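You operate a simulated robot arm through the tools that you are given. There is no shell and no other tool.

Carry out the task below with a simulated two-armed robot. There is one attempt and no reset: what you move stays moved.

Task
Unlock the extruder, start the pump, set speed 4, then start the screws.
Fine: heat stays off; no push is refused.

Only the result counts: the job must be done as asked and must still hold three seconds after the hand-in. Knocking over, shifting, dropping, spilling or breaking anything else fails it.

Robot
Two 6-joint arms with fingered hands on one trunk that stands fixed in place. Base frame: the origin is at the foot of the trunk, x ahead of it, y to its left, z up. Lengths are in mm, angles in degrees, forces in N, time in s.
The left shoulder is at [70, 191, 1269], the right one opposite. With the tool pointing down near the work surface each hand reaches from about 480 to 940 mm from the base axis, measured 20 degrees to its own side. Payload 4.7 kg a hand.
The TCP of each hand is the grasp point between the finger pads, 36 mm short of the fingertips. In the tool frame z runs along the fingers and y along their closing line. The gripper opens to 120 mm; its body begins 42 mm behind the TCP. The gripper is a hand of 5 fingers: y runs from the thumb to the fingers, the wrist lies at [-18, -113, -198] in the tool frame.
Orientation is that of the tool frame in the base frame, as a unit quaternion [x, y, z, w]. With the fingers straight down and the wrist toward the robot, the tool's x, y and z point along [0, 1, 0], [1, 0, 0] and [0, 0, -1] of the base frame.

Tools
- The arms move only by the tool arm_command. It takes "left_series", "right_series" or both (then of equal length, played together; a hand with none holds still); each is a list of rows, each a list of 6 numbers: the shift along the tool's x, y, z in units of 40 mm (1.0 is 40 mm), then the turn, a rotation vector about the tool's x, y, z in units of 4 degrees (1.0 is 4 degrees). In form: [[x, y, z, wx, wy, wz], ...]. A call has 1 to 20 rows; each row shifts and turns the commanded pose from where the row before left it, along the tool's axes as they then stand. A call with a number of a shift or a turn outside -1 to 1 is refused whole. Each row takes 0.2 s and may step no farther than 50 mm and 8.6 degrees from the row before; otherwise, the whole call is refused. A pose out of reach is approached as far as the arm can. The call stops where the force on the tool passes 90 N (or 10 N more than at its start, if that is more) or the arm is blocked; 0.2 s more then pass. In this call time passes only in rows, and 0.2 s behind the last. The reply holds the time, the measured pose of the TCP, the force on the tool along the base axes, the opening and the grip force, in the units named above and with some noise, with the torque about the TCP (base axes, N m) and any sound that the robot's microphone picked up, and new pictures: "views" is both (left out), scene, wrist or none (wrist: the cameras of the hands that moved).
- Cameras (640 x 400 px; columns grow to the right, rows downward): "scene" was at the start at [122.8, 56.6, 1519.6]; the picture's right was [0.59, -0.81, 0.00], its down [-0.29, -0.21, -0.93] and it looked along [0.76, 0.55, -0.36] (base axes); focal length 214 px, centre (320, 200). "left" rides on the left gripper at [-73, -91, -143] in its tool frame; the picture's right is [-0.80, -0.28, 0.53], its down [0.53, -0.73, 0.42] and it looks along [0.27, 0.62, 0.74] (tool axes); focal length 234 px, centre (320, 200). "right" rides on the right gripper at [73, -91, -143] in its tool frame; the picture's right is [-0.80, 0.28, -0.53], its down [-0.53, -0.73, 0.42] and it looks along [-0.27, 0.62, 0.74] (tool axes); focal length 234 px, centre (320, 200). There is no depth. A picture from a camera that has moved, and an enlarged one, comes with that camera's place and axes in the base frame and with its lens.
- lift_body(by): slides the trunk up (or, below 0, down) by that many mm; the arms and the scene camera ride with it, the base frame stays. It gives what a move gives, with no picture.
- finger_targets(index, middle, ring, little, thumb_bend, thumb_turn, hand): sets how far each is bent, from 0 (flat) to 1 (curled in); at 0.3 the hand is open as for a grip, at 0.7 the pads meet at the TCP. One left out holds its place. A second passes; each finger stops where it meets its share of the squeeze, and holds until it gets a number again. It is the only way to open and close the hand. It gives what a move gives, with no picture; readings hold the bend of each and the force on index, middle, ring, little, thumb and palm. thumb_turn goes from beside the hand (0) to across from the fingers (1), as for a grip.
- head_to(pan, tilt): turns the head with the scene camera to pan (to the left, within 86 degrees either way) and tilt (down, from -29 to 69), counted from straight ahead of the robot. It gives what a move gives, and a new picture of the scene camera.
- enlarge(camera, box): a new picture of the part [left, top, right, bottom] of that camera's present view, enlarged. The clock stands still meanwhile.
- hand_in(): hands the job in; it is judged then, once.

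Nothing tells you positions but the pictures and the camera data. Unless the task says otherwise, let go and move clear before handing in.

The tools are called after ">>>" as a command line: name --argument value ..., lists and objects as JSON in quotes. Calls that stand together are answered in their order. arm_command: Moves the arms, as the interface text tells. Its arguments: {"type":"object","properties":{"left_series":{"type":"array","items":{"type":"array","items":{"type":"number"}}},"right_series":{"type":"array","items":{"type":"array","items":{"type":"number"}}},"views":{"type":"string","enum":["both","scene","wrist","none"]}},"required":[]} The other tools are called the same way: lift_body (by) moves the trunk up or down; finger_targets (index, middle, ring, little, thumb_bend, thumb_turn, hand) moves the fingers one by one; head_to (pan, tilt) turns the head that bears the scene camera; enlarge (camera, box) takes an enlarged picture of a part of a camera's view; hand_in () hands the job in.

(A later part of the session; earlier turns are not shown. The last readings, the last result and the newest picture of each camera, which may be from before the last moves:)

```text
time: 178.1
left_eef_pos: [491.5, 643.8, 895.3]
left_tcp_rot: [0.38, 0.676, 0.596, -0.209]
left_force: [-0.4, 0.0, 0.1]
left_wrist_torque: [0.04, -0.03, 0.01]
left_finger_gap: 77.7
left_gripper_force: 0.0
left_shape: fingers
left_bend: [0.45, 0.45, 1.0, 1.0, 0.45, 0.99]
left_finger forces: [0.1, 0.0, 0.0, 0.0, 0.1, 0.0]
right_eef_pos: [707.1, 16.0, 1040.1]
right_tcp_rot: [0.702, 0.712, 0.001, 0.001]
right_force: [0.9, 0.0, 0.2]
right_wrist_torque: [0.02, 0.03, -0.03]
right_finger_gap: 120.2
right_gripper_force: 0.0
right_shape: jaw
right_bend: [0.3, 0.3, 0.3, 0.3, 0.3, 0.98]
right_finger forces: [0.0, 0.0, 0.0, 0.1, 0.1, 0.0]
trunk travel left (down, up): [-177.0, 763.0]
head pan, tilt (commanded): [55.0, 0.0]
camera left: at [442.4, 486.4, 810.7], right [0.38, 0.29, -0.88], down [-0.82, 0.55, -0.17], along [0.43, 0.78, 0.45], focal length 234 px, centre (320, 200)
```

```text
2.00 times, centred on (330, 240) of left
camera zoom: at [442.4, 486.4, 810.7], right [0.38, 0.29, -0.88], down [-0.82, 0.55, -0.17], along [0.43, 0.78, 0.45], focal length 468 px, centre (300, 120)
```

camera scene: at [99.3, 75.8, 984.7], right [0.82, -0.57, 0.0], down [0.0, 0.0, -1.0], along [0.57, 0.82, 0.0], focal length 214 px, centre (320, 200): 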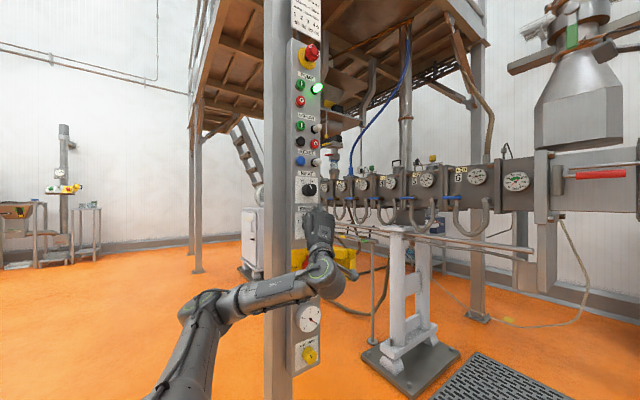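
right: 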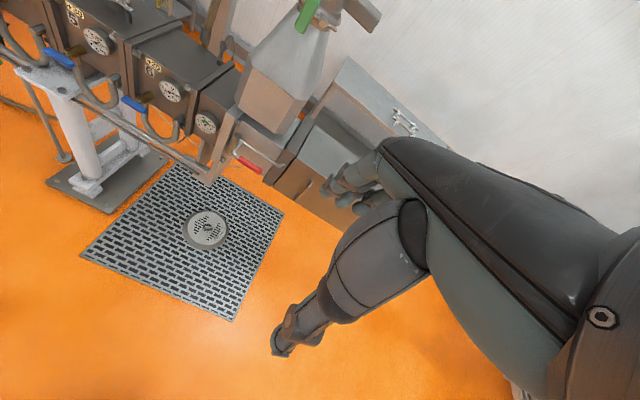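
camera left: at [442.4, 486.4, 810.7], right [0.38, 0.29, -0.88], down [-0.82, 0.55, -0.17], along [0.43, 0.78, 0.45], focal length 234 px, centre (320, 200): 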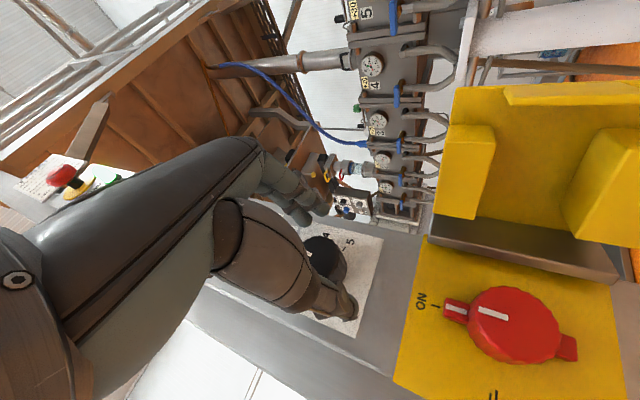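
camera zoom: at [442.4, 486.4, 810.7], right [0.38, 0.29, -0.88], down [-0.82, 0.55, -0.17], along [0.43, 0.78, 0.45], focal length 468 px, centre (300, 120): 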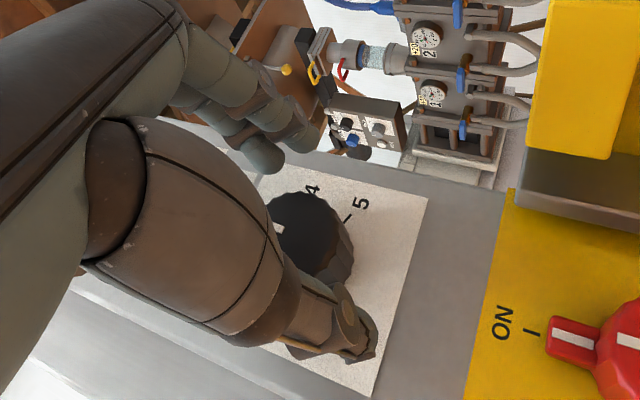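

>>> arm_command --left_series '[[0, 0, 0, -0.263, -0.003, -0.965], [0, 0, 0, -0.263, -0.003, -0.965], [0, 0, 0, -0.263, -0.003, -0.965], [0, 0, 0, -0.263, -0.003, -0.965], [0, 0, 0, -0.263, -0.003, -0.965], [0, 0, 0, -0.263, -0.003, -0.965], [0, 0, 0, -0.263, -0.003, -0.965], [0, 0, 0, -0.263, -0.003, -0.965]]' --views "none"

>>> enlarge --camera "left" --box '[260, 180, 400, 320]'

>>> enlarge --camera "scene" --box '[280, 180, 350, 250]'

```text
time: 179.9
left_eef_pos: [491.6, 643.6, 895.8]
left_tcp_rot: [0.201, 0.707, 0.678, -0.014]
left_force: [-0.1, -0.1, 0.7]
left_wrist_torque: [-0.03, 0.04, 0.0]
left_finger_gap: 77.7
left_gripper_force: 0.1
left_shape: fingers
left_bend: [0.45, 0.45, 1.0, 1.0, 0.45, 0.99]
left_finger forces: [0.0, 0.0, 0.1, 0.0, 0.0, 0.0]
right_eef_pos: [707.4, 15.6, 1039.8]
right_tcp_rot: [0.703, 0.712, 0.002, 0.001]
right_force: [-0.9, 0.4, 0.0]
right_wrist_torque: [0.0, 0.01, 0.02]
right_finger_gap: 119.6
right_gripper_force: 0.1
right_shape: jaw
right_bend: [0.3, 0.3, 0.3, 0.3, 0.3, 0.98]
right_finger forces: [0.1, 0.2, 0.0, 0.0, 0.1, 0.0]
trunk travel left (down, up): [-177.0, 763.0]
head pan, tilt (commanded): [55.0, 0.0]
```

```text
2.86 times, centred on (330, 250) of left
camera zoom: at [494.4, 486.4, 798.1], right [0.79, 0.29, -0.54], down [-0.6, 0.55, -0.58], along [0.13, 0.78, 0.61], focal length 669 px, centre (291, 57)
```

zoom: 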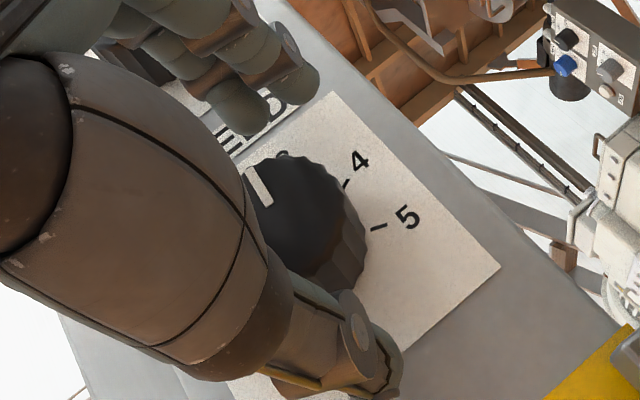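

```text
5.71 times, centred on (315, 215) of scene
camera zoom: at [99.3, 75.8, 984.7], right [0.82, -0.57, 0.0], down [0.0, 0.0, -1.0], along [0.57, 0.82, 0.0], focal length 1226 px, centre (349, 114)
```

zoom: 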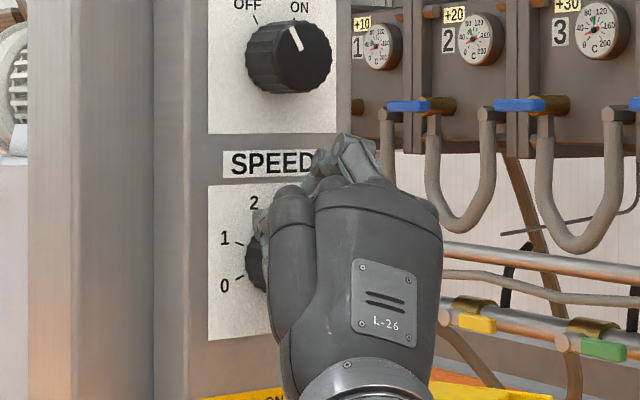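

The second stroke worked without slip: the pointer now stands at about +8°, between 2 and 3. Tick 4 is at about +68°, so I need 60° more. I'll grip again and turn exactly that.

>>> arm_command --left_series '[[0.12, 0.009, 0.226, 0, 0, 0]]' --views "none"

>>> finger_targets --hand "left" --index 0.75 --middle 0.75 --thumb_bend 0.75

>>> arm_command --left_series '[[0, 0, 0, 0.263, 0.003, 0.965], [0, 0, 0, 0.263, 0.003, 0.965], [0, 0, 0, 0.263, 0.003, 0.965], [0, 0, 0, 0.263, 0.003, 0.965], [0, 0, 0, 0.263, 0.003, 0.965], [0, 0, 0, 0.263, 0.003, 0.965], [0, 0, 0, 0.263, 0.003, 0.965]]' --views "wrist"

>>> enlarge --camera "left" --box '[260, 180, 400, 320]'

```text
time: 180.3
left_eef_pos: [489.2, 653.5, 896.5]
left_tcp_rot: [0.2, 0.707, 0.678, -0.015]
left_force: [0.3, 0.1, -0.3]
left_wrist_torque: [0.02, -0.03, 0.0]
left_finger_gap: 77.4
left_gripper_force: 0.1
left_shape: fingers
left_bend: [0.45, 0.45, 1.0, 1.0, 0.45, 0.99]
left_finger forces: [0.0, 0.0, 0.1, 0.0, 0.0, 0.0]
right_eef_pos: [706.5, 15.1, 1040.1]
right_tcp_rot: [0.703, 0.711, 0.002, 0.001]
right_force: [0.3, 0.0, 0.2]
right_wrist_torque: [0.0, 0.0, 0.02]
right_finger_gap: 119.8
right_gripper_force: 0.2
right_shape: jaw
right_bend: [0.3, 0.3, 0.3, 0.3, 0.3, 0.98]
right_finger forces: [0.0, 0.0, 0.0, 0.1, 0.0, 0.0]
trunk travel left (down, up): [-177.0, 763.0]
head pan, tilt (commanded): [55.0, 0.0]
```

```text
time: 181.3
left_eef_pos: [490.2, 652.1, 897.7]
left_tcp_rot: [0.201, 0.707, 0.678, -0.015]
left_force: [4.3, 3.5, 5.9]
left_wrist_torque: [0.32, 0.0, -0.12]
left_finger_gap: 31.2
left_gripper_force: 15.8
left_shape: fingers
left_bend: [0.62, 0.6, 1.0, 1.0, 0.62, 1.0]
left_finger forces: [8.6, 10.5, 0.0, 0.0, 12.2, 0.1]
right_eef_pos: [707.4, 15.8, 1039.8]
right_tcp_rot: [0.703, 0.711, 0.002, 0.0]
right_force: [-0.1, 1.0, 0.0]
right_wrist_torque: [0.04, 0.0, -0.01]
right_finger_gap: 119.9
right_gripper_force: 0.0
right_shape: jaw
right_bend: [0.3, 0.3, 0.3, 0.3, 0.3, 0.98]
right_finger forces: [0.1, 0.0, 0.0, 0.0, 0.1, 0.0]
trunk travel left (down, up): [-177.0, 763.0]
head pan, tilt (commanded): [55.0, 0.0]
```

```text
time: 182.9
left_eef_pos: [489.5, 653.7, 896.8]
left_tcp_rot: [0.359, 0.683, 0.609, -0.186]
left_force: [0.1, 2.5, 1.3]
left_wrist_torque: [0.12, -0.01, 0.01]
left_finger_gap: 30.8
left_gripper_force: 14.5
left_shape: fingers
left_bend: [0.63, 0.6, 1.0, 1.0, 0.62, 1.0]
left_finger forces: [6.3, 8.8, 0.1, 0.0, 14.0, 0.0]
right_eef_pos: [706.9, 16.6, 1040.8]
right_tcp_rot: [0.702, 0.712, 0.002, 0.0]
right_force: [0.6, -0.1, -0.9]
right_wrist_torque: [0.01, -0.01, -0.02]
right_finger_gap: 120.1
right_gripper_force: 0.0
right_shape: jaw
right_bend: [0.3, 0.3, 0.3, 0.3, 0.3, 0.98]
right_finger forces: [0.0, 0.1, 0.0, 0.0, 0.1, 0.1]
trunk travel left (down, up): [-177.0, 763.0]
head pan, tilt (commanded): [55.0, 0.0]
camera left: at [448.0, 495.5, 809.0], right [0.44, 0.3, -0.85], down [-0.81, 0.55, -0.22], along [0.4, 0.78, 0.48], focal length 234 px, centre (320, 200)
```

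left: 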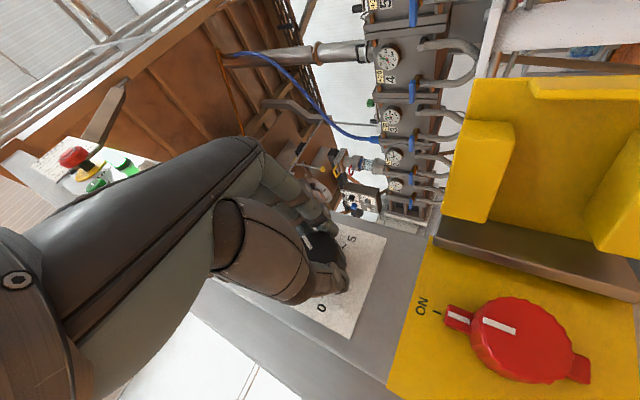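

```text
2.86 times, centred on (330, 250) of left
camera zoom: at [448.0, 495.5, 809.0], right [0.44, 0.3, -0.85], down [-0.81, 0.55, -0.22], along [0.4, 0.78, 0.48], focal length 669 px, centre (291, 57)
```

zoom: 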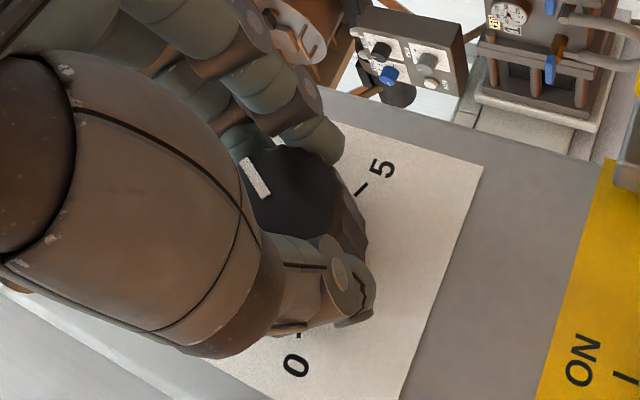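

The knob follows. Eight more rows (32°) to reach the 4 mark.

>>> arm_command --left_series '[[0, 0, 0, 0.263, 0.003, 0.965], [0, 0, 0, 0.263, 0.003, 0.965], [0, 0, 0, 0.263, 0.003, 0.965], [0, 0, 0, 0.263, 0.003, 0.965], [0, 0, 0, 0.263, 0.003, 0.965], [0, 0, 0, 0.263, 0.003, 0.965], [0, 0, 0, 0.263, 0.003, 0.965], [0, 0, 0, 0.263, 0.003, 0.965]]' --views "wrist"

>>> enlarge --camera "left" --box '[260, 180, 400, 320]'

```text
time: 184.7
left_eef_pos: [493.4, 650.1, 894.2]
left_tcp_rot: [0.513, 0.606, 0.485, -0.366]
left_force: [-6.2, 9.8, -2.1]
left_wrist_torque: [0.03, -0.03, 0.01]
left_finger_gap: 28.1
left_gripper_force: 13.4
left_shape: fingers
left_bend: [0.66, 0.63, 1.0, 1.0, 0.6, 1.0]
left_finger forces: [4.9, 5.5, 0.1, 0.0, 15.8, 0.0]
left hand out of reach, approached as far as the arm can: row 1
right_eef_pos: [706.1, 17.5, 1040.0]
right_tcp_rot: [0.703, 0.711, 0.002, 0.001]
right_force: [0.2, 0.4, 0.1]
right_wrist_torque: [0.0, 0.0, -0.01]
right_finger_gap: 120.1
right_gripper_force: 0.1
right_shape: jaw
right_bend: [0.3, 0.3, 0.3, 0.3, 0.3, 0.98]
right_finger forces: [0.0, 0.0, 0.1, 0.0, 0.1, 0.1]
trunk travel left (down, up): [-177.0, 763.0]
head pan, tilt (commanded): [55.0, 0.0]
camera left: at [411.7, 492.4, 842.5], right [-0.08, 0.29, -0.95], down [-0.8, 0.55, 0.24], along [0.59, 0.78, 0.19], focal length 234 px, centre (320, 200)
```

left: 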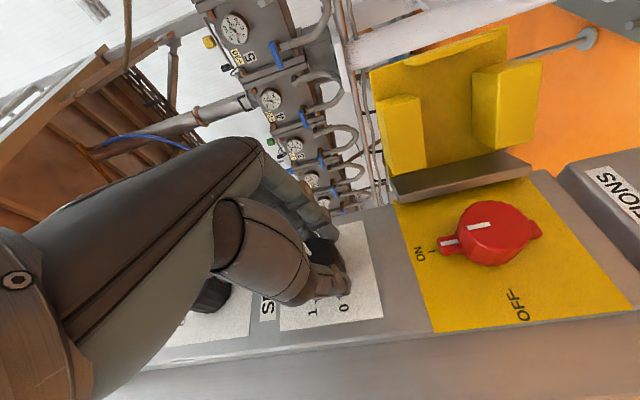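

```text
2.86 times, centred on (330, 250) of left
camera zoom: at [411.7, 492.4, 842.5], right [-0.08, 0.29, -0.95], down [-0.8, 0.55, 0.24], along [0.59, 0.78, 0.19], focal length 669 px, centre (291, 57)
```

zoom: 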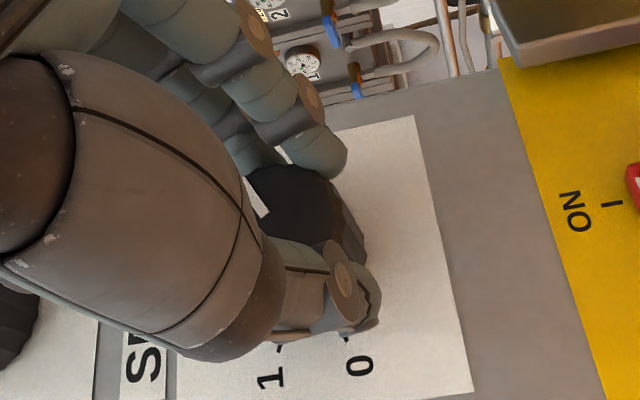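

By my projection the pointer is at about 67–69°, on the 4 mark. I'll release and look at it squarely.

>>> finger_targets --hand "left" --index 0.45 --middle 0.45 --thumb_bend 0.45

>>> arm_command --left_series '[[-0.05, 0, -0.2, -0.263, -0.003, -0.965], [-0.05, 0, -0.2, -0.263, -0.003, -0.965], [-0.03, 0, -0.15, -0.263, -0.003, -0.965], [0, 0, -0.1, -0.263, -0.003, -0.965], [0, 0, 0, -0.263, -0.003, -0.965], [0, 0, 0, -0.263, -0.003, -0.965], [0, 0, 0, -0.263, -0.003, -0.965], [0, 0, 0, -0.263, -0.003, -0.965]]' --views "none"

>>> enlarge --camera "left" --box '[240, 180, 420, 340]'

```text
time: 185.7
left_eef_pos: [494.6, 648.6, 896.6]
left_tcp_rot: [0.512, 0.604, 0.488, -0.368]
left_force: [-0.3, -0.3, -0.3]
left_wrist_torque: [-0.01, 0.02, 0.01]
left_finger_gap: 77.4
left_gripper_force: 0.2
left_shape: fingers
left_bend: [0.45, 0.45, 1.0, 1.0, 0.45, 0.99]
left_finger forces: [0.1, 0.1, 0.0, 0.1, 0.2, 0.0]
right_eef_pos: [707.0, 15.9, 1039.5]
right_tcp_rot: [0.703, 0.711, 0.001, 0.001]
right_force: [-0.2, 0.4, 0.5]
right_wrist_torque: [0.02, -0.02, 0.04]
right_finger_gap: 119.9
right_gripper_force: 0.1
right_shape: jaw
right_bend: [0.3, 0.3, 0.3, 0.3, 0.3, 0.98]
right_finger forces: [0.1, 0.0, 0.1, 0.0, 0.0, 0.0]
trunk travel left (down, up): [-177.0, 763.0]
head pan, tilt (commanded): [55.0, 0.0]
```

```text
time: 187.5
left_eef_pos: [493.3, 622.0, 898.7]
left_tcp_rot: [0.358, 0.683, 0.61, -0.184]
left_force: [0.3, 0.0, -1.0]
left_wrist_torque: [0.02, -0.04, -0.01]
left_finger_gap: 77.3
left_gripper_force: 0.1
left_shape: fingers
left_bend: [0.45, 0.45, 1.0, 1.0, 0.45, 0.99]
left_finger forces: [0.1, 0.0, 0.1, 0.0, 0.1, 0.1]
right_eef_pos: [708.2, 15.0, 1040.2]
right_tcp_rot: [0.703, 0.711, 0.002, 0.001]
right_force: [-0.4, -0.5, 0.5]
right_wrist_torque: [-0.01, 0.0, 0.03]
right_finger_gap: 120.1
right_gripper_force: 0.1
right_shape: jaw
right_bend: [0.3, 0.3, 0.3, 0.3, 0.3, 0.98]
right_finger forces: [0.0, 0.0, 0.0, 0.0, 0.0, 0.0]
trunk travel left (down, up): [-177.0, 763.0]
head pan, tilt (commanded): [55.0, 0.0]
```

```text
2.50 times, centred on (330, 260) of left
camera zoom: at [450.6, 464.3, 809.9], right [0.44, 0.29, -0.85], down [-0.8, 0.55, -0.23], along [0.4, 0.78, 0.48], focal length 585 px, centre (295, 50)
```

zoom: 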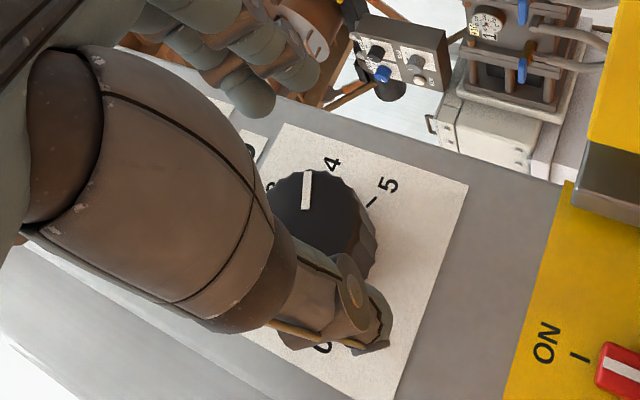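

The pointer reads about 66°, very near the 4 mark. For an exact check I'll move to the square-on viewpoint used before.

>>> arm_command --left_series '[[0.2, 0, -0.1, 0, 0, 0], [0.2, 0, -0.1, 0, 0, 0], [0.2, 0, -0.1, 0, 0, 0], [0.2, 0, -0.1, 0, 0, 0], [0.2, 0, -0.05, -0.264, -0.002, -0.964], [0.2, 0, 0, -0.264, -0.002, -0.964], [0, 0, 0, -0.264, -0.002, -0.964], [0, 0, 0, -0.264, -0.002, -0.964], [0, 0, 0, -0.264, -0.002, -0.964], [0, 0, 0, -0.264, -0.002, -0.964], [0, 0, 0, -0.264, -0.002, -0.964]]' --views "wrist"

>>> enlarge --camera "left" --box '[320, 200, 460, 340]'

```text
time: 189.9
left_eef_pos: [456.8, 616.3, 934.9]
left_tcp_rot: [0.201, 0.707, 0.678, -0.014]
left_force: [0.3, 0.2, -0.6]
left_wrist_torque: [-0.01, 0.02, -0.03]
left_finger_gap: 77.6
left_gripper_force: 0.0
left_shape: fingers
left_bend: [0.45, 0.45, 1.0, 1.0, 0.45, 0.99]
left_finger forces: [0.0, 0.0, 0.0, 0.1, 0.0, 0.0]
right_eef_pos: [707.0, 15.9, 1039.6]
right_tcp_rot: [0.702, 0.712, 0.001, 0.0]
right_force: [0.5, 1.2, -0.2]
right_wrist_torque: [0.01, 0.01, 0.01]
right_finger_gap: 120.2
right_gripper_force: 0.0
right_shape: jaw
right_bend: [0.3, 0.3, 0.3, 0.3, 0.3, 0.98]
right_finger forces: [0.0, 0.1, 0.0, 0.1, 0.0, 0.0]
trunk travel left (down, up): [-177.0, 763.0]
head pan, tilt (commanded): [55.0, 0.0]
camera left: at [460.6, 459.2, 835.8], right [0.79, 0.29, -0.54], down [-0.6, 0.55, -0.58], along [0.13, 0.78, 0.61], focal length 234 px, centre (320, 200)
```

left: 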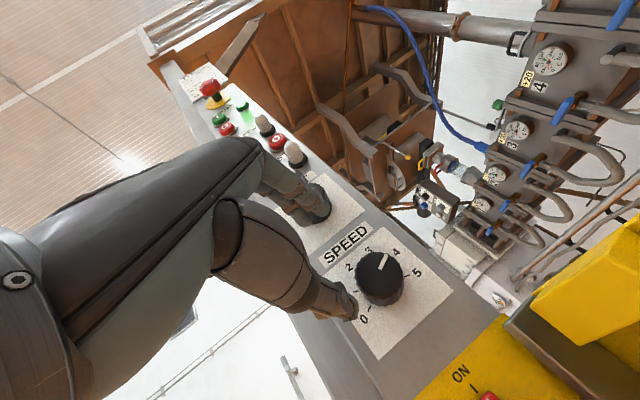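

```text
2.86 times, centred on (390, 270) of left
camera zoom: at [460.6, 459.2, 835.8], right [0.79, 0.29, -0.54], down [-0.6, 0.55, -0.58], along [0.13, 0.78, 0.61], focal length 669 px, centre (120, 0)
```

zoom: 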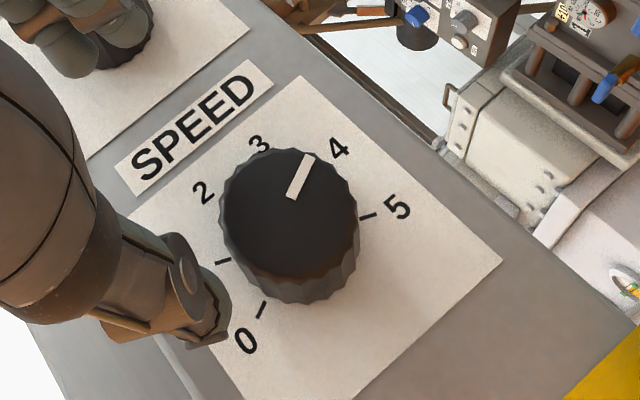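

Measured squarely, the ticks are exactly 45° apart and the pointer is at about 62°, i.e. ~3.9; tick 4 is 67.5°. I'll return and give it a 6° correction.

>>> arm_command --left_series '[[0, 0, 0, 0.264, 0.002, 0.964], [0, 0, 0, 0.264, 0.002, 0.964], [0, 0, 0, 0.264, 0.002, 0.964], [0, 0, 0, 0.264, 0.002, 0.964], [0, 0, 0, 0.264, 0.002, 0.964], [-0.2, 0, 0, 0.264, 0.002, 0.964], [-0.2, 0, 0.05, 0.264, 0.002, 0.964], [-0.2, 0, 0.1, 0, 0, 0], [-0.2, 0, 0.1, 0, 0, 0], [-0.2, 0, 0.1, 0, 0, 0], [-0.2, 0, 0.1, 0, 0, 0]]' --views "wrist"

>>> enlarge --camera "left" --box '[220, 140, 440, 340]'

```text
time: 192.3
left_eef_pos: [495.6, 620.4, 897.6]
left_tcp_rot: [0.358, 0.682, 0.61, -0.186]
left_force: [-0.9, 0.7, 0.8]
left_wrist_torque: [-0.02, 0.0, -0.02]
left_finger_gap: 77.5
left_gripper_force: 0.1
left_shape: fingers
left_bend: [0.45, 0.45, 1.0, 1.0, 0.45, 0.99]
left_finger forces: [0.0, 0.1, 0.0, 0.0, 0.1, 0.0]
right_eef_pos: [706.7, 16.2, 1038.7]
right_tcp_rot: [0.703, 0.712, 0.002, 0.001]
right_force: [0.2, -0.9, 0.3]
right_wrist_torque: [0.01, -0.04, 0.01]
right_finger_gap: 119.7
right_gripper_force: 0.0
right_shape: jaw
right_bend: [0.3, 0.3, 0.3, 0.3, 0.3, 0.98]
right_finger forces: [0.0, 0.0, 0.1, 0.1, 0.0, 0.2]
trunk travel left (down, up): [-177.0, 763.0]
head pan, tilt (commanded): [55.0, 0.0]
camera left: at [452.7, 464.0, 809.8], right [0.44, 0.3, -0.85], down [-0.8, 0.55, -0.22], along [0.4, 0.78, 0.48], focal length 234 px, centre (320, 200)
```

left: 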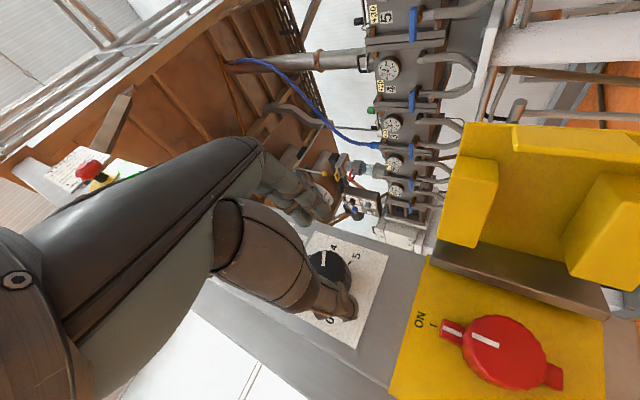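

```text
2.00 times, centred on (330, 240) of left
camera zoom: at [452.7, 464.0, 809.8], right [0.44, 0.3, -0.85], down [-0.8, 0.55, -0.22], along [0.4, 0.78, 0.48], focal length 468 px, centre (300, 120)
```

zoom: 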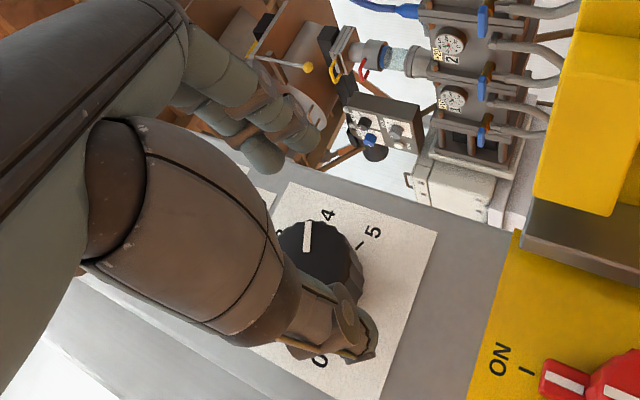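

>>> arm_command --left_series '[[0.077, -0.03, 0.194, 0, 0, 0], [0.077, -0.03, 0.194, 0, 0, 0], [0.077, -0.03, 0.194, 0, 0, 0], [0.077, -0.03, 0.194, 0, 0, 0]]' --views "none"

>>> finger_targets --hand "left" --index 0.75 --middle 0.75 --thumb_bend 0.75

>>> enlarge --camera "left" --box '[260, 180, 400, 320]'

```text
time: 193.3
left_eef_pos: [491.0, 651.0, 895.9]
left_tcp_rot: [0.358, 0.683, 0.609, -0.186]
left_force: [0.8, 0.6, 0.4]
left_wrist_torque: [0.01, -0.02, -0.04]
left_finger_gap: 77.4
left_gripper_force: 0.1
left_shape: fingers
left_bend: [0.45, 0.45, 1.0, 1.0, 0.45, 0.99]
left_finger forces: [0.0, 0.0, 0.1, 0.0, 0.0, 0.1]
left hand out of reach, approached as far as the arm can: row 4
right_eef_pos: [706.1, 15.6, 1040.4]
right_tcp_rot: [0.703, 0.711, 0.002, 0.0]
right_force: [-0.4, -0.5, 0.2]
right_wrist_torque: [0.01, 0.01, 0.02]
right_finger_gap: 120.0
right_gripper_force: 0.0
right_shape: jaw
right_bend: [0.3, 0.3, 0.3, 0.3, 0.3, 0.98]
right_finger forces: [0.1, 0.1, 0.0, 0.1, 0.0, 0.0]
trunk travel left (down, up): [-177.0, 763.0]
head pan, tilt (commanded): [55.0, 0.0]
```

```text
time: 194.3
left_eef_pos: [491.9, 651.4, 895.5]
left_tcp_rot: [0.359, 0.683, 0.609, -0.185]
left_force: [6.8, 3.0, 3.3]
left_wrist_torque: [0.19, 0.01, -0.15]
left_finger_gap: 28.6
left_gripper_force: 15.9
left_shape: fingers
left_bend: [0.63, 0.6, 1.0, 1.0, 0.61, 1.0]
left_finger forces: [8.5, 12.0, 0.0, 0.0, 11.0, 0.0]
right_eef_pos: [707.0, 16.7, 1039.2]
right_tcp_rot: [0.703, 0.711, 0.001, 0.0]
right_force: [0.3, -0.3, -0.4]
right_wrist_torque: [0.01, 0.06, 0.04]
right_finger_gap: 120.0
right_gripper_force: 0.0
right_shape: jaw
right_bend: [0.3, 0.3, 0.3, 0.3, 0.3, 0.98]
right_finger forces: [0.1, 0.0, 0.0, 0.0, 0.1, 0.0]
trunk travel left (down, up): [-177.0, 763.0]
head pan, tilt (commanded): [55.0, 0.0]
```

```text
2.86 times, centred on (330, 250) of left
camera zoom: at [449.1, 493.6, 807.6], right [0.44, 0.29, -0.85], down [-0.8, 0.55, -0.22], along [0.4, 0.78, 0.48], focal length 669 px, centre (291, 57)
```

zoom: 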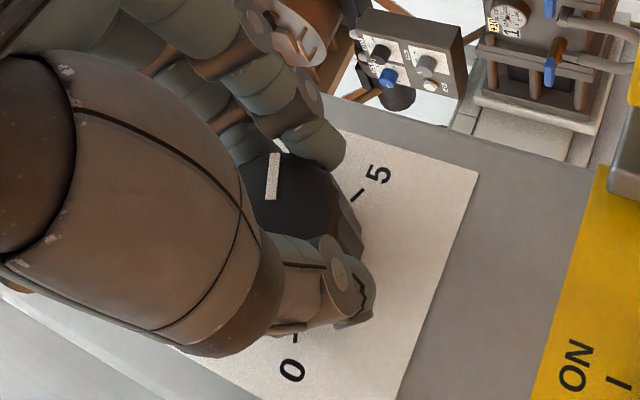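

>>> arm_command --left_series '[[0, 0, 0, 0.263, 0.003, 0.965], [0, 0, 0, 0.14, 0.002, 0.515]]' --views "none"

>>> enlarge --camera "left" --box '[260, 180, 400, 320]'

>>> finger_targets --hand "left" --index 0.45 --middle 0.45 --thumb_bend 0.45

>>> enlarge --camera "left" --box '[260, 180, 400, 320]'

```text
time: 194.9
left_eef_pos: [492.3, 650.4, 895.1]
left_tcp_rot: [0.391, 0.672, 0.589, -0.223]
left_force: [5.9, 1.7, 2.5]
left_wrist_torque: [0.13, -0.02, -0.17]
left_finger_gap: 28.4
left_gripper_force: 15.6
left_shape: fingers
left_bend: [0.62, 0.6, 1.0, 1.0, 0.61, 1.0]
left_finger forces: [8.1, 11.1, 0.0, 0.0, 12.0, 0.1]
right_eef_pos: [707.7, 16.0, 1040.6]
right_tcp_rot: [0.703, 0.712, 0.002, 0.001]
right_force: [-0.2, 0.2, -0.4]
right_wrist_torque: [0.02, 0.02, -0.02]
right_finger_gap: 120.0
right_gripper_force: 0.1
right_shape: jaw
right_bend: [0.3, 0.3, 0.3, 0.3, 0.3, 0.98]
right_finger forces: [0.0, 0.1, 0.0, 0.0, 0.0, 0.1]
trunk travel left (down, up): [-177.0, 763.0]
head pan, tilt (commanded): [55.0, 0.0]
```

```text
2.86 times, centred on (330, 250) of left
camera zoom: at [440.0, 493.6, 812.6], right [0.34, 0.29, -0.89], down [-0.82, 0.55, -0.14], along [0.45, 0.78, 0.43], focal length 669 px, centre (291, 57)
```

zoom: 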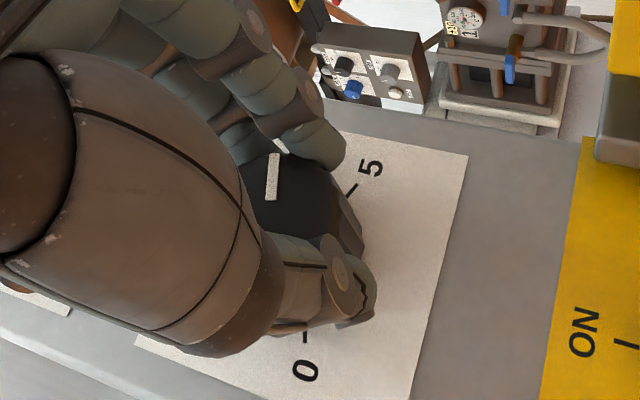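

```text
time: 195.9
left_eef_pos: [491.1, 651.1, 896.4]
left_tcp_rot: [0.39, 0.672, 0.589, -0.222]
left_force: [0.0, 0.4, 0.5]
left_wrist_torque: [-0.05, 0.03, 0.03]
left_finger_gap: 77.3
left_gripper_force: 0.0
left_shape: fingers
left_bend: [0.45, 0.45, 1.0, 1.0, 0.45, 0.99]
left_finger forces: [0.1, 0.0, 0.1, 0.0, 0.1, 0.0]
right_eef_pos: [706.8, 15.4, 1039.5]
right_tcp_rot: [0.703, 0.711, 0.002, 0.001]
right_force: [-0.6, -0.2, -0.4]
right_wrist_torque: [-0.01, 0.01, 0.0]
right_finger_gap: 120.2
right_gripper_force: 0.1
right_shape: jaw
right_bend: [0.3, 0.3, 0.3, 0.3, 0.3, 0.98]
right_finger forces: [0.1, 0.1, 0.0, 0.0, 0.0, 0.0]
trunk travel left (down, up): [-177.0, 763.0]
head pan, tilt (commanded): [55.0, 0.0]
```

```text
2.86 times, centred on (330, 250) of left
camera zoom: at [439.8, 493.6, 812.9], right [0.34, 0.29, -0.89], down [-0.82, 0.55, -0.14], along [0.45, 0.78, 0.43], focal length 669 px, centre (291, 57)
```

zoom: 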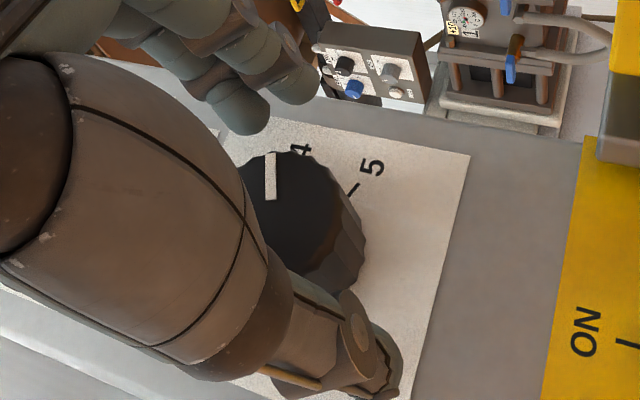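

>>> arm_command --left_series '[[-0.05, 0, -0.2, 0, 0, 0], [-0.05, 0, -0.2, 0, 0, 0], [-0.05, 0, -0.2, 0, 0, 0], [-0.05, 0, -0.2, 0, 0, 0], [0.2, 0, -0.05, 0, 0, 0], [0.2, 0, -0.05, 0, 0, 0], [0.2, 0, -0.05, 0, 0, 0], [0.2, 0, -0.05, 0, 0, 0], [0.2, 0, -0.05, -0.264, -0.002, -0.964], [0.2, 0, 0, -0.264, -0.002, -0.964], [0, 0, 0, -0.264, -0.002, -0.964], [0, 0, 0, -0.264, -0.002, -0.964], [0, 0, 0, -0.264, -0.002, -0.964], [0, 0, 0, -0.264, -0.002, -0.964], [0, 0, 0, -0.264, -0.002, -0.964], [0, 0, 0, -0.264, -0.002, -0.964]]' --views "both"

>>> enlarge --camera "left" --box '[320, 200, 460, 340]'

```text
time: 199.3
left_eef_pos: [459.9, 620.8, 934.1]
left_tcp_rot: [0.213, 0.706, 0.674, -0.027]
left_force: [-0.3, 0.0, -0.5]
left_wrist_torque: [-0.03, -0.01, 0.0]
left_finger_gap: 77.5
left_gripper_force: 0.1
left_shape: fingers
left_bend: [0.45, 0.45, 1.0, 1.0, 0.45, 0.99]
left_finger forces: [0.1, 0.0, 0.1, 0.0, 0.0, 0.1]
right_eef_pos: [707.3, 15.8, 1038.6]
right_tcp_rot: [0.703, 0.711, 0.001, 0.001]
right_force: [-1.2, -0.2, 0.6]
right_wrist_torque: [-0.02, -0.01, 0.02]
right_finger_gap: 120.1
right_gripper_force: 0.1
right_shape: jaw
right_bend: [0.3, 0.3, 0.3, 0.3, 0.3, 0.98]
right_finger forces: [0.0, 0.1, 0.1, 0.0, 0.1, 0.1]
trunk travel left (down, up): [-177.0, 763.0]
head pan, tilt (commanded): [55.0, 0.0]
camera scene: at [99.3, 75.8, 984.7], right [0.82, -0.57, 0.0], down [0.0, 0.0, -1.0], along [0.57, 0.82, 0.0], focal length 214 px, centre (320, 200)
camera left: at [459.5, 464.4, 836.3], right [0.77, 0.29, -0.57], down [-0.62, 0.55, -0.55], along [0.15, 0.78, 0.61], focal length 234 px, centre (320, 200)
```

scene: 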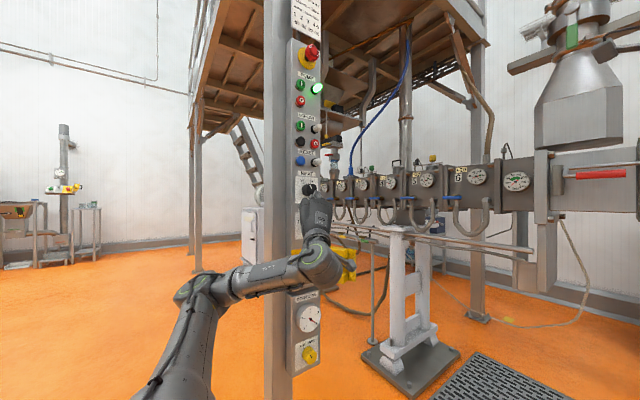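
left: 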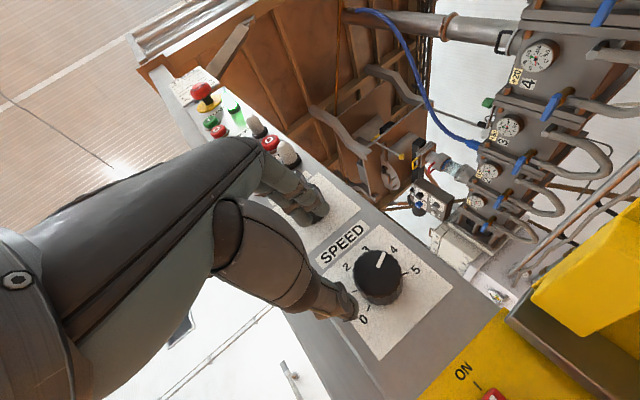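

```text
2.86 times, centred on (390, 270) of left
camera zoom: at [459.5, 464.4, 836.3], right [0.77, 0.29, -0.57], down [-0.62, 0.55, -0.55], along [0.15, 0.78, 0.61], focal length 669 px, centre (120, 0)
```

zoom: 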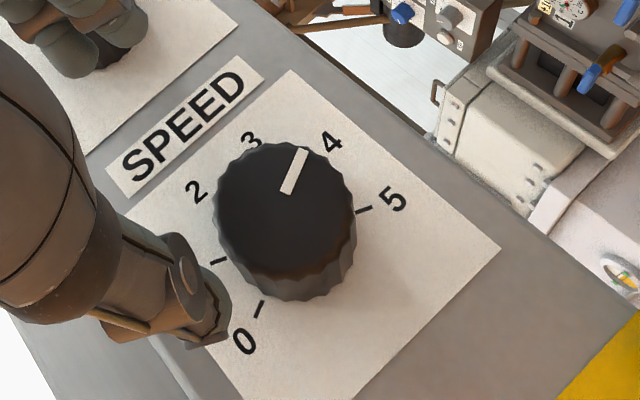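

Releasing the grip drags the knob back about 5°, so the pointer is still at ~62–63°. I'll re-grip and turn 10°, so that it settles at 67.5° after release.

>>> arm_command --left_series '[[0, 0, 0, 0.264, 0.002, 0.964], [0, 0, 0, 0.264, 0.002, 0.964], [0, 0, 0, 0.264, 0.002, 0.964], [0, 0, 0, 0.264, 0.002, 0.964], [0, 0, 0, 0.264, 0.002, 0.964], [-0.2, 0, 0, 0.264, 0.002, 0.964], [-0.2, 0, 0.05, 0.264, 0.002, 0.964], [-0.2, 0, 0.05, 0, 0, 0], [-0.2, 0, 0.05, 0, 0, 0], [-0.2, 0, 0.05, 0, 0, 0], [-0.2, 0, 0.05, 0, 0, 0]]' --views "none"

```text
time: 201.7
left_eef_pos: [495.5, 617.9, 900.6]
left_tcp_rot: [0.37, 0.679, 0.603, -0.198]
left_force: [0.0, 0.0, -1.0]
left_wrist_torque: [0.04, 0.02, 0.01]
left_finger_gap: 77.5
left_gripper_force: 0.0
left_shape: fingers
left_bend: [0.45, 0.45, 1.0, 1.0, 0.45, 0.99]
left_finger forces: [0.0, 0.0, 0.0, 0.0, 0.0, 0.0]
right_eef_pos: [706.7, 16.4, 1039.2]
right_tcp_rot: [0.703, 0.711, 0.002, 0.001]
right_force: [-0.3, 0.1, -0.1]
right_wrist_torque: [-0.01, 0.0, 0.0]
right_finger_gap: 120.2
right_gripper_force: 0.0
right_shape: jaw
right_bend: [0.3, 0.3, 0.3, 0.3, 0.3, 0.98]
right_finger forces: [0.0, 0.0, 0.0, 0.0, 0.0, 0.0]
trunk travel left (down, up): [-177.0, 763.0]
head pan, tilt (commanded): [55.0, 0.0]
```

>>> arm_command --left_series '[[0.063, -0.043, 0.204, 0, 0, 0], [0.063, -0.043, 0.204, 0, 0, 0], [0.063, -0.043, 0.204, 0, 0, 0], [0.063, -0.043, 0.204, 0, 0, 0]]' --views "none"

>>> finger_targets --hand "left" --index 0.75 --middle 0.75 --thumb_bend 0.75

>>> arm_command --left_series '[[0, 0, 0, 0.263, 0.003, 0.965], [0, 0, 0, 0.263, 0.003, 0.965], [0, 0, 0, 0.132, 0.002, 0.48]]' --views "none"

>>> enlarge --camera "left" --box '[260, 180, 400, 320]'

```text
time: 202.7
left_eef_pos: [494.3, 647.9, 892.6]
left_tcp_rot: [0.37, 0.679, 0.603, -0.198]
left_force: [-0.1, 0.1, -0.4]
left_wrist_torque: [-0.02, -0.02, 0.0]
left_finger_gap: 77.3
left_gripper_force: 0.0
left_shape: fingers
left_bend: [0.45, 0.45, 1.0, 1.0, 0.45, 0.99]
left_finger forces: [0.0, 0.0, 0.0, 0.0, 0.0, 0.1]
left hand out of reach, approached as far as the arm can: row 4
right_eef_pos: [707.8, 16.6, 1040.3]
right_tcp_rot: [0.703, 0.711, 0.002, 0.0]
right_force: [0.7, -0.8, -0.6]
right_wrist_torque: [-0.05, -0.03, -0.02]
right_finger_gap: 120.1
right_gripper_force: 0.1
right_shape: jaw
right_bend: [0.3, 0.3, 0.3, 0.3, 0.3, 0.98]
right_finger forces: [0.0, 0.0, 0.1, 0.0, 0.0, 0.0]
trunk travel left (down, up): [-177.0, 763.0]
head pan, tilt (commanded): [55.0, 0.0]
```

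```text
time: 203.7
left_eef_pos: [494.7, 646.7, 894.5]
left_tcp_rot: [0.37, 0.679, 0.602, -0.198]
left_force: [4.6, 4.7, 0.8]
left_wrist_torque: [0.06, -0.01, -0.04]
left_finger_gap: 20.8
left_gripper_force: 16.0
left_shape: fingers
left_bend: [0.72, 0.59, 1.0, 1.0, 0.64, 1.0]
left_finger forces: [8.3, 10.7, 0.1, 0.1, 13.5, 0.1]
right_eef_pos: [708.0, 16.7, 1039.5]
right_tcp_rot: [0.703, 0.711, 0.001, 0.001]
right_force: [0.3, 0.3, -0.4]
right_wrist_torque: [0.01, -0.02, 0.05]
right_finger_gap: 120.0
right_gripper_force: 0.0
right_shape: jaw
right_bend: [0.3, 0.3, 0.3, 0.3, 0.3, 0.98]
right_finger forces: [0.0, 0.0, 0.0, 0.1, 0.1, 0.1]
trunk travel left (down, up): [-177.0, 763.0]
head pan, tilt (commanded): [55.0, 0.0]
```

```text
time: 204.5
left_eef_pos: [495.3, 647.5, 893.5]
left_tcp_rot: [0.422, 0.659, 0.568, -0.257]
left_force: [1.1, 5.5, -2.9]
left_wrist_torque: [-0.03, -0.04, 0.0]
left_finger_gap: 20.9
left_gripper_force: 16.0
left_shape: fingers
left_bend: [0.72, 0.59, 1.0, 1.0, 0.64, 1.0]
left_finger forces: [9.0, 8.4, 0.0, 0.0, 15.7, 0.1]
right_eef_pos: [707.3, 16.1, 1039.4]
right_tcp_rot: [0.702, 0.712, 0.001, 0.002]
right_force: [0.0, 0.2, 0.5]
right_wrist_torque: [0.01, 0.02, 0.0]
right_finger_gap: 120.1
right_gripper_force: 0.0
right_shape: jaw
right_bend: [0.3, 0.3, 0.3, 0.3, 0.3, 0.98]
right_finger forces: [0.0, 0.0, 0.1, 0.1, 0.1, 0.1]
trunk travel left (down, up): [-177.0, 763.0]
head pan, tilt (commanded): [55.0, 0.0]
```

```text
2.86 times, centred on (330, 250) of left
camera zoom: at [434.6, 489.9, 816.0], right [0.25, 0.29, -0.92], down [-0.83, 0.55, -0.05], along [0.49, 0.78, 0.38], focal length 669 px, centre (291, 57)
```

zoom: 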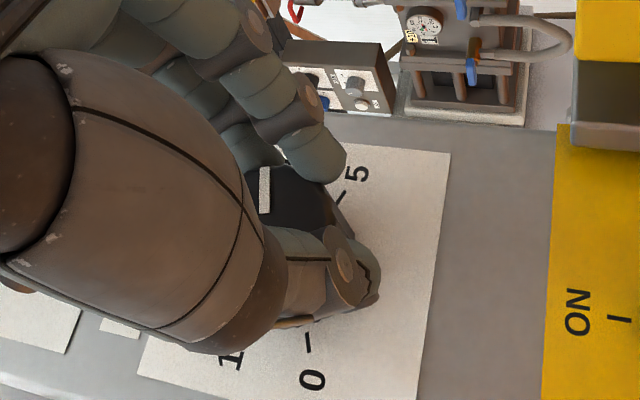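

>>> arm_command --left_series '[[0, 0, 0, 0.18, 0.002, 0.66]]' --views "none"

>>> finger_targets --hand "left" --index 0.45 --middle 0.45 --thumb_bend 0.45

>>> enlarge --camera "left" --box '[260, 180, 400, 320]'

```text
time: 204.9
left_eef_pos: [494.7, 647.8, 892.7]
left_tcp_rot: [0.433, 0.653, 0.558, -0.273]
left_force: [1.6, 7.6, -2.8]
left_wrist_torque: [-0.01, -0.05, 0.05]
left_finger_gap: 20.5
left_gripper_force: 16.6
left_shape: fingers
left_bend: [0.72, 0.59, 1.0, 1.0, 0.64, 1.0]
left_finger forces: [8.8, 8.4, 0.0, 0.0, 15.5, 0.0]
right_eef_pos: [707.4, 16.4, 1039.2]
right_tcp_rot: [0.702, 0.712, 0.001, 0.001]
right_force: [0.0, -0.1, 1.0]
right_wrist_torque: [0.0, 0.0, 0.0]
right_finger_gap: 119.8
right_gripper_force: 0.1
right_shape: jaw
right_bend: [0.3, 0.3, 0.3, 0.3, 0.3, 0.98]
right_finger forces: [0.1, 0.0, 0.1, 0.0, 0.0, 0.0]
trunk travel left (down, up): [-177.0, 763.0]
head pan, tilt (commanded): [55.0, 0.0]
```

```text
time: 205.9
left_eef_pos: [493.2, 646.7, 894.1]
left_tcp_rot: [0.434, 0.652, 0.558, -0.273]
left_force: [-0.7, -0.2, 0.6]
left_wrist_torque: [0.0, -0.02, 0.03]
left_finger_gap: 77.6
left_gripper_force: 0.0
left_shape: fingers
left_bend: [0.45, 0.45, 1.0, 1.0, 0.45, 0.99]
left_finger forces: [0.0, 0.0, 0.0, 0.1, 0.0, 0.0]
right_eef_pos: [706.0, 15.8, 1040.4]
right_tcp_rot: [0.703, 0.712, 0.002, 0.001]
right_force: [-0.3, -0.8, 0.1]
right_wrist_torque: [0.03, 0.03, -0.01]
right_finger_gap: 120.0
right_gripper_force: 0.0
right_shape: jaw
right_bend: [0.3, 0.3, 0.3, 0.3, 0.3, 0.98]
right_finger forces: [0.0, 0.0, 0.0, 0.1, 0.0, 0.0]
trunk travel left (down, up): [-177.0, 763.0]
head pan, tilt (commanded): [55.0, 0.0]
```

```text
2.86 times, centred on (330, 250) of left
camera zoom: at [430.9, 488.7, 819.5], right [0.21, 0.3, -0.93], down [-0.84, 0.55, -0.01], along [0.51, 0.78, 0.36], focal length 669 px, centre (291, 57)
```

zoom: 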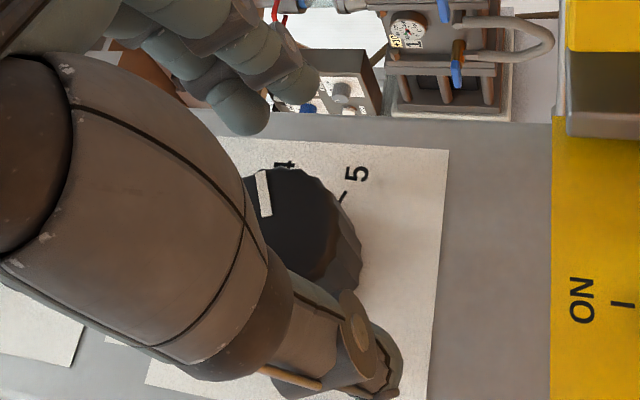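

Releasing again dragged it back to about 64°. I'll re-grip (better centred), turn a little past, and release the thumb first to reduce the drag.

>>> arm_command --left_series '[[0.05, -0.02, 0.06, -0.263, -0.003, -0.965], [0.05, -0.02, 0.06, -0.263, -0.003, -0.965], [0.05, -0.02, 0.06, -0.263, -0.003, -0.965]]' --views "wrist"

>>> enlarge --camera "left" --box '[240, 160, 420, 340]'

```text
time: 206.7
left_eef_pos: [491.7, 652.7, 894.0]
left_tcp_rot: [0.374, 0.678, 0.601, -0.201]
left_force: [0.2, -0.6, -0.3]
left_wrist_torque: [0.0, 0.01, -0.01]
left_finger_gap: 77.4
left_gripper_force: 0.0
left_shape: fingers
left_bend: [0.45, 0.45, 1.0, 1.0, 0.45, 0.99]
left_finger forces: [0.0, 0.0, 0.0, 0.1, 0.0, 0.1]
left hand out of reach, approached as far as the arm can: row 3
right_eef_pos: [707.3, 15.3, 1040.0]
right_tcp_rot: [0.703, 0.711, 0.003, 0.001]
right_force: [-0.1, 0.4, 0.3]
right_wrist_torque: [0.04, 0.03, -0.01]
right_finger_gap: 120.1
right_gripper_force: 0.0
right_shape: jaw
right_bend: [0.3, 0.3, 0.3, 0.3, 0.3, 0.98]
right_finger forces: [0.0, 0.0, 0.0, 0.0, 0.1, 0.0]
trunk travel left (down, up): [-177.0, 763.0]
head pan, tilt (commanded): [55.0, 0.0]
camera left: at [445.7, 494.5, 808.5], right [0.4, 0.29, -0.87], down [-0.81, 0.55, -0.18], along [0.42, 0.78, 0.46], focal length 234 px, centre (320, 200)
```

left: 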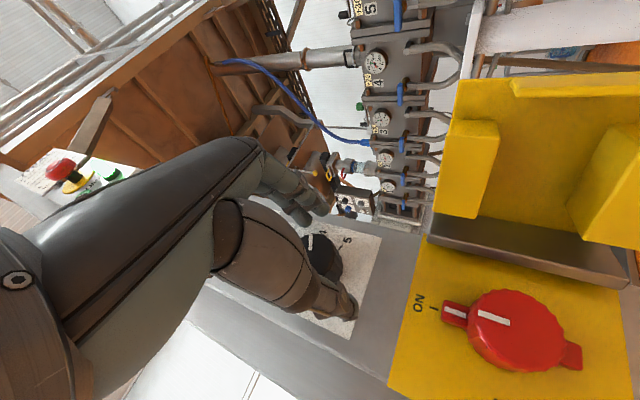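

```text
2.22 times, centred on (330, 250) of left
camera zoom: at [445.7, 494.5, 808.5], right [0.4, 0.29, -0.87], down [-0.81, 0.55, -0.18], along [0.42, 0.78, 0.46], focal length 520 px, centre (298, 89)
```

zoom: 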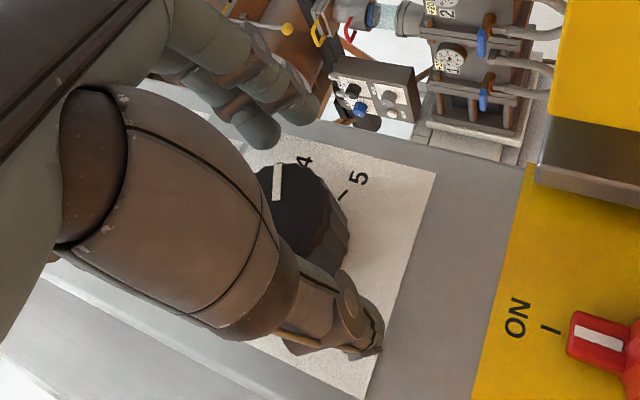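

>>> finger_targets --hand "left" --index 0.75 --middle 0.75 --thumb_bend 0.75

>>> arm_command --left_series '[[0, 0, 0, 0.265, 0, 0.965], [0, 0, 0, 0.265, 0, 0.965]]' --views "none"

>>> finger_targets --hand "left" --thumb_bend 0.45

>>> enlarge --camera "left" --box '[240, 160, 420, 340]'

```text
time: 207.7
left_eef_pos: [493.4, 653.0, 894.5]
left_tcp_rot: [0.374, 0.678, 0.6, -0.203]
left_force: [5.9, 3.3, 0.1]
left_wrist_torque: [0.08, 0.07, -0.12]
left_finger_gap: 22.9
left_gripper_force: 16.0
left_shape: fingers
left_bend: [0.71, 0.59, 1.0, 1.0, 0.64, 1.0]
left_finger forces: [8.5, 11.0, 0.0, 0.0, 13.6, 0.0]
right_eef_pos: [707.1, 16.9, 1039.8]
right_tcp_rot: [0.703, 0.712, 0.001, 0.001]
right_force: [0.3, -0.9, 0.1]
right_wrist_torque: [0.02, -0.01, 0.03]
right_finger_gap: 119.9
right_gripper_force: 0.1
right_shape: jaw
right_bend: [0.3, 0.3, 0.3, 0.3, 0.3, 0.98]
right_finger forces: [0.0, 0.1, 0.1, 0.0, 0.0, 0.1]
trunk travel left (down, up): [-177.0, 763.0]
head pan, tilt (commanded): [55.0, 0.0]
```

```text
time: 208.3
left_eef_pos: [493.5, 652.6, 893.9]
left_tcp_rot: [0.415, 0.661, 0.572, -0.251]
left_force: [1.7, 0.9, -1.4]
left_wrist_torque: [0.03, -0.03, -0.05]
left_finger_gap: 22.1
left_gripper_force: 17.3
left_shape: fingers
left_bend: [0.71, 0.59, 1.0, 1.0, 0.64, 1.0]
left_finger forces: [9.4, 9.4, 0.0, 0.0, 15.0, 0.1]
right_eef_pos: [706.9, 16.4, 1040.0]
right_tcp_rot: [0.703, 0.711, 0.001, 0.0]
right_force: [-0.5, -0.4, -1.1]
right_wrist_torque: [0.0, -0.02, 0.0]
right_finger_gap: 120.2
right_gripper_force: 0.0
right_shape: jaw
right_bend: [0.3, 0.3, 0.3, 0.3, 0.3, 0.98]
right_finger forces: [0.0, 0.0, 0.0, 0.0, 0.0, 0.0]
trunk travel left (down, up): [-177.0, 763.0]
head pan, tilt (commanded): [55.0, 0.0]
```

```text
time: 209.3
left_eef_pos: [495.6, 652.9, 892.7]
left_tcp_rot: [0.416, 0.661, 0.572, -0.25]
left_force: [20.3, 5.6, -0.7]
left_wrist_torque: [0.02, 0.12, -0.47]
left_finger_gap: 41.6
left_gripper_force: 11.2
left_shape: fingers
left_bend: [0.73, 0.6, 1.0, 1.0, 0.45, 0.99]
left_finger forces: [11.8, 10.0, 0.1, 0.0, 0.1, 0.0]
right_eef_pos: [710.2, 16.7, 1038.6]
right_tcp_rot: [0.702, 0.712, 0.001, 0.001]
right_force: [0.4, -0.1, 0.4]
right_wrist_torque: [0.01, 0.01, 0.01]
right_finger_gap: 119.8
right_gripper_force: 0.0
right_shape: jaw
right_bend: [0.3, 0.3, 0.3, 0.3, 0.3, 0.98]
right_finger forces: [0.0, 0.0, 0.0, 0.0, 0.0, 0.0]
trunk travel left (down, up): [-177.0, 763.0]
head pan, tilt (commanded): [55.0, 0.0]
```

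```text
2.22 times, centred on (330, 250) of left
camera zoom: at [436.5, 495.5, 814.5], right [0.27, 0.29, -0.92], down [-0.83, 0.55, -0.07], along [0.49, 0.78, 0.39], focal length 520 px, centre (298, 89)
```

zoom: 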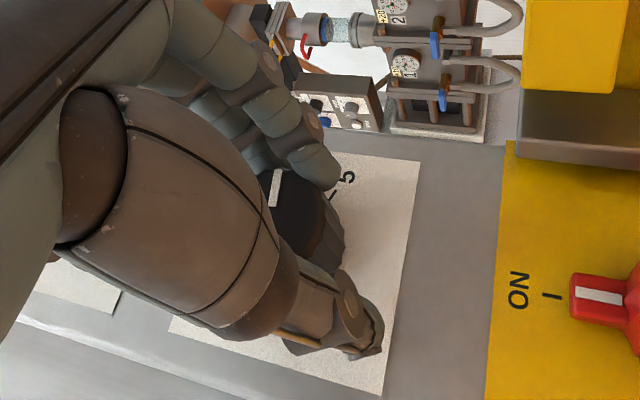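

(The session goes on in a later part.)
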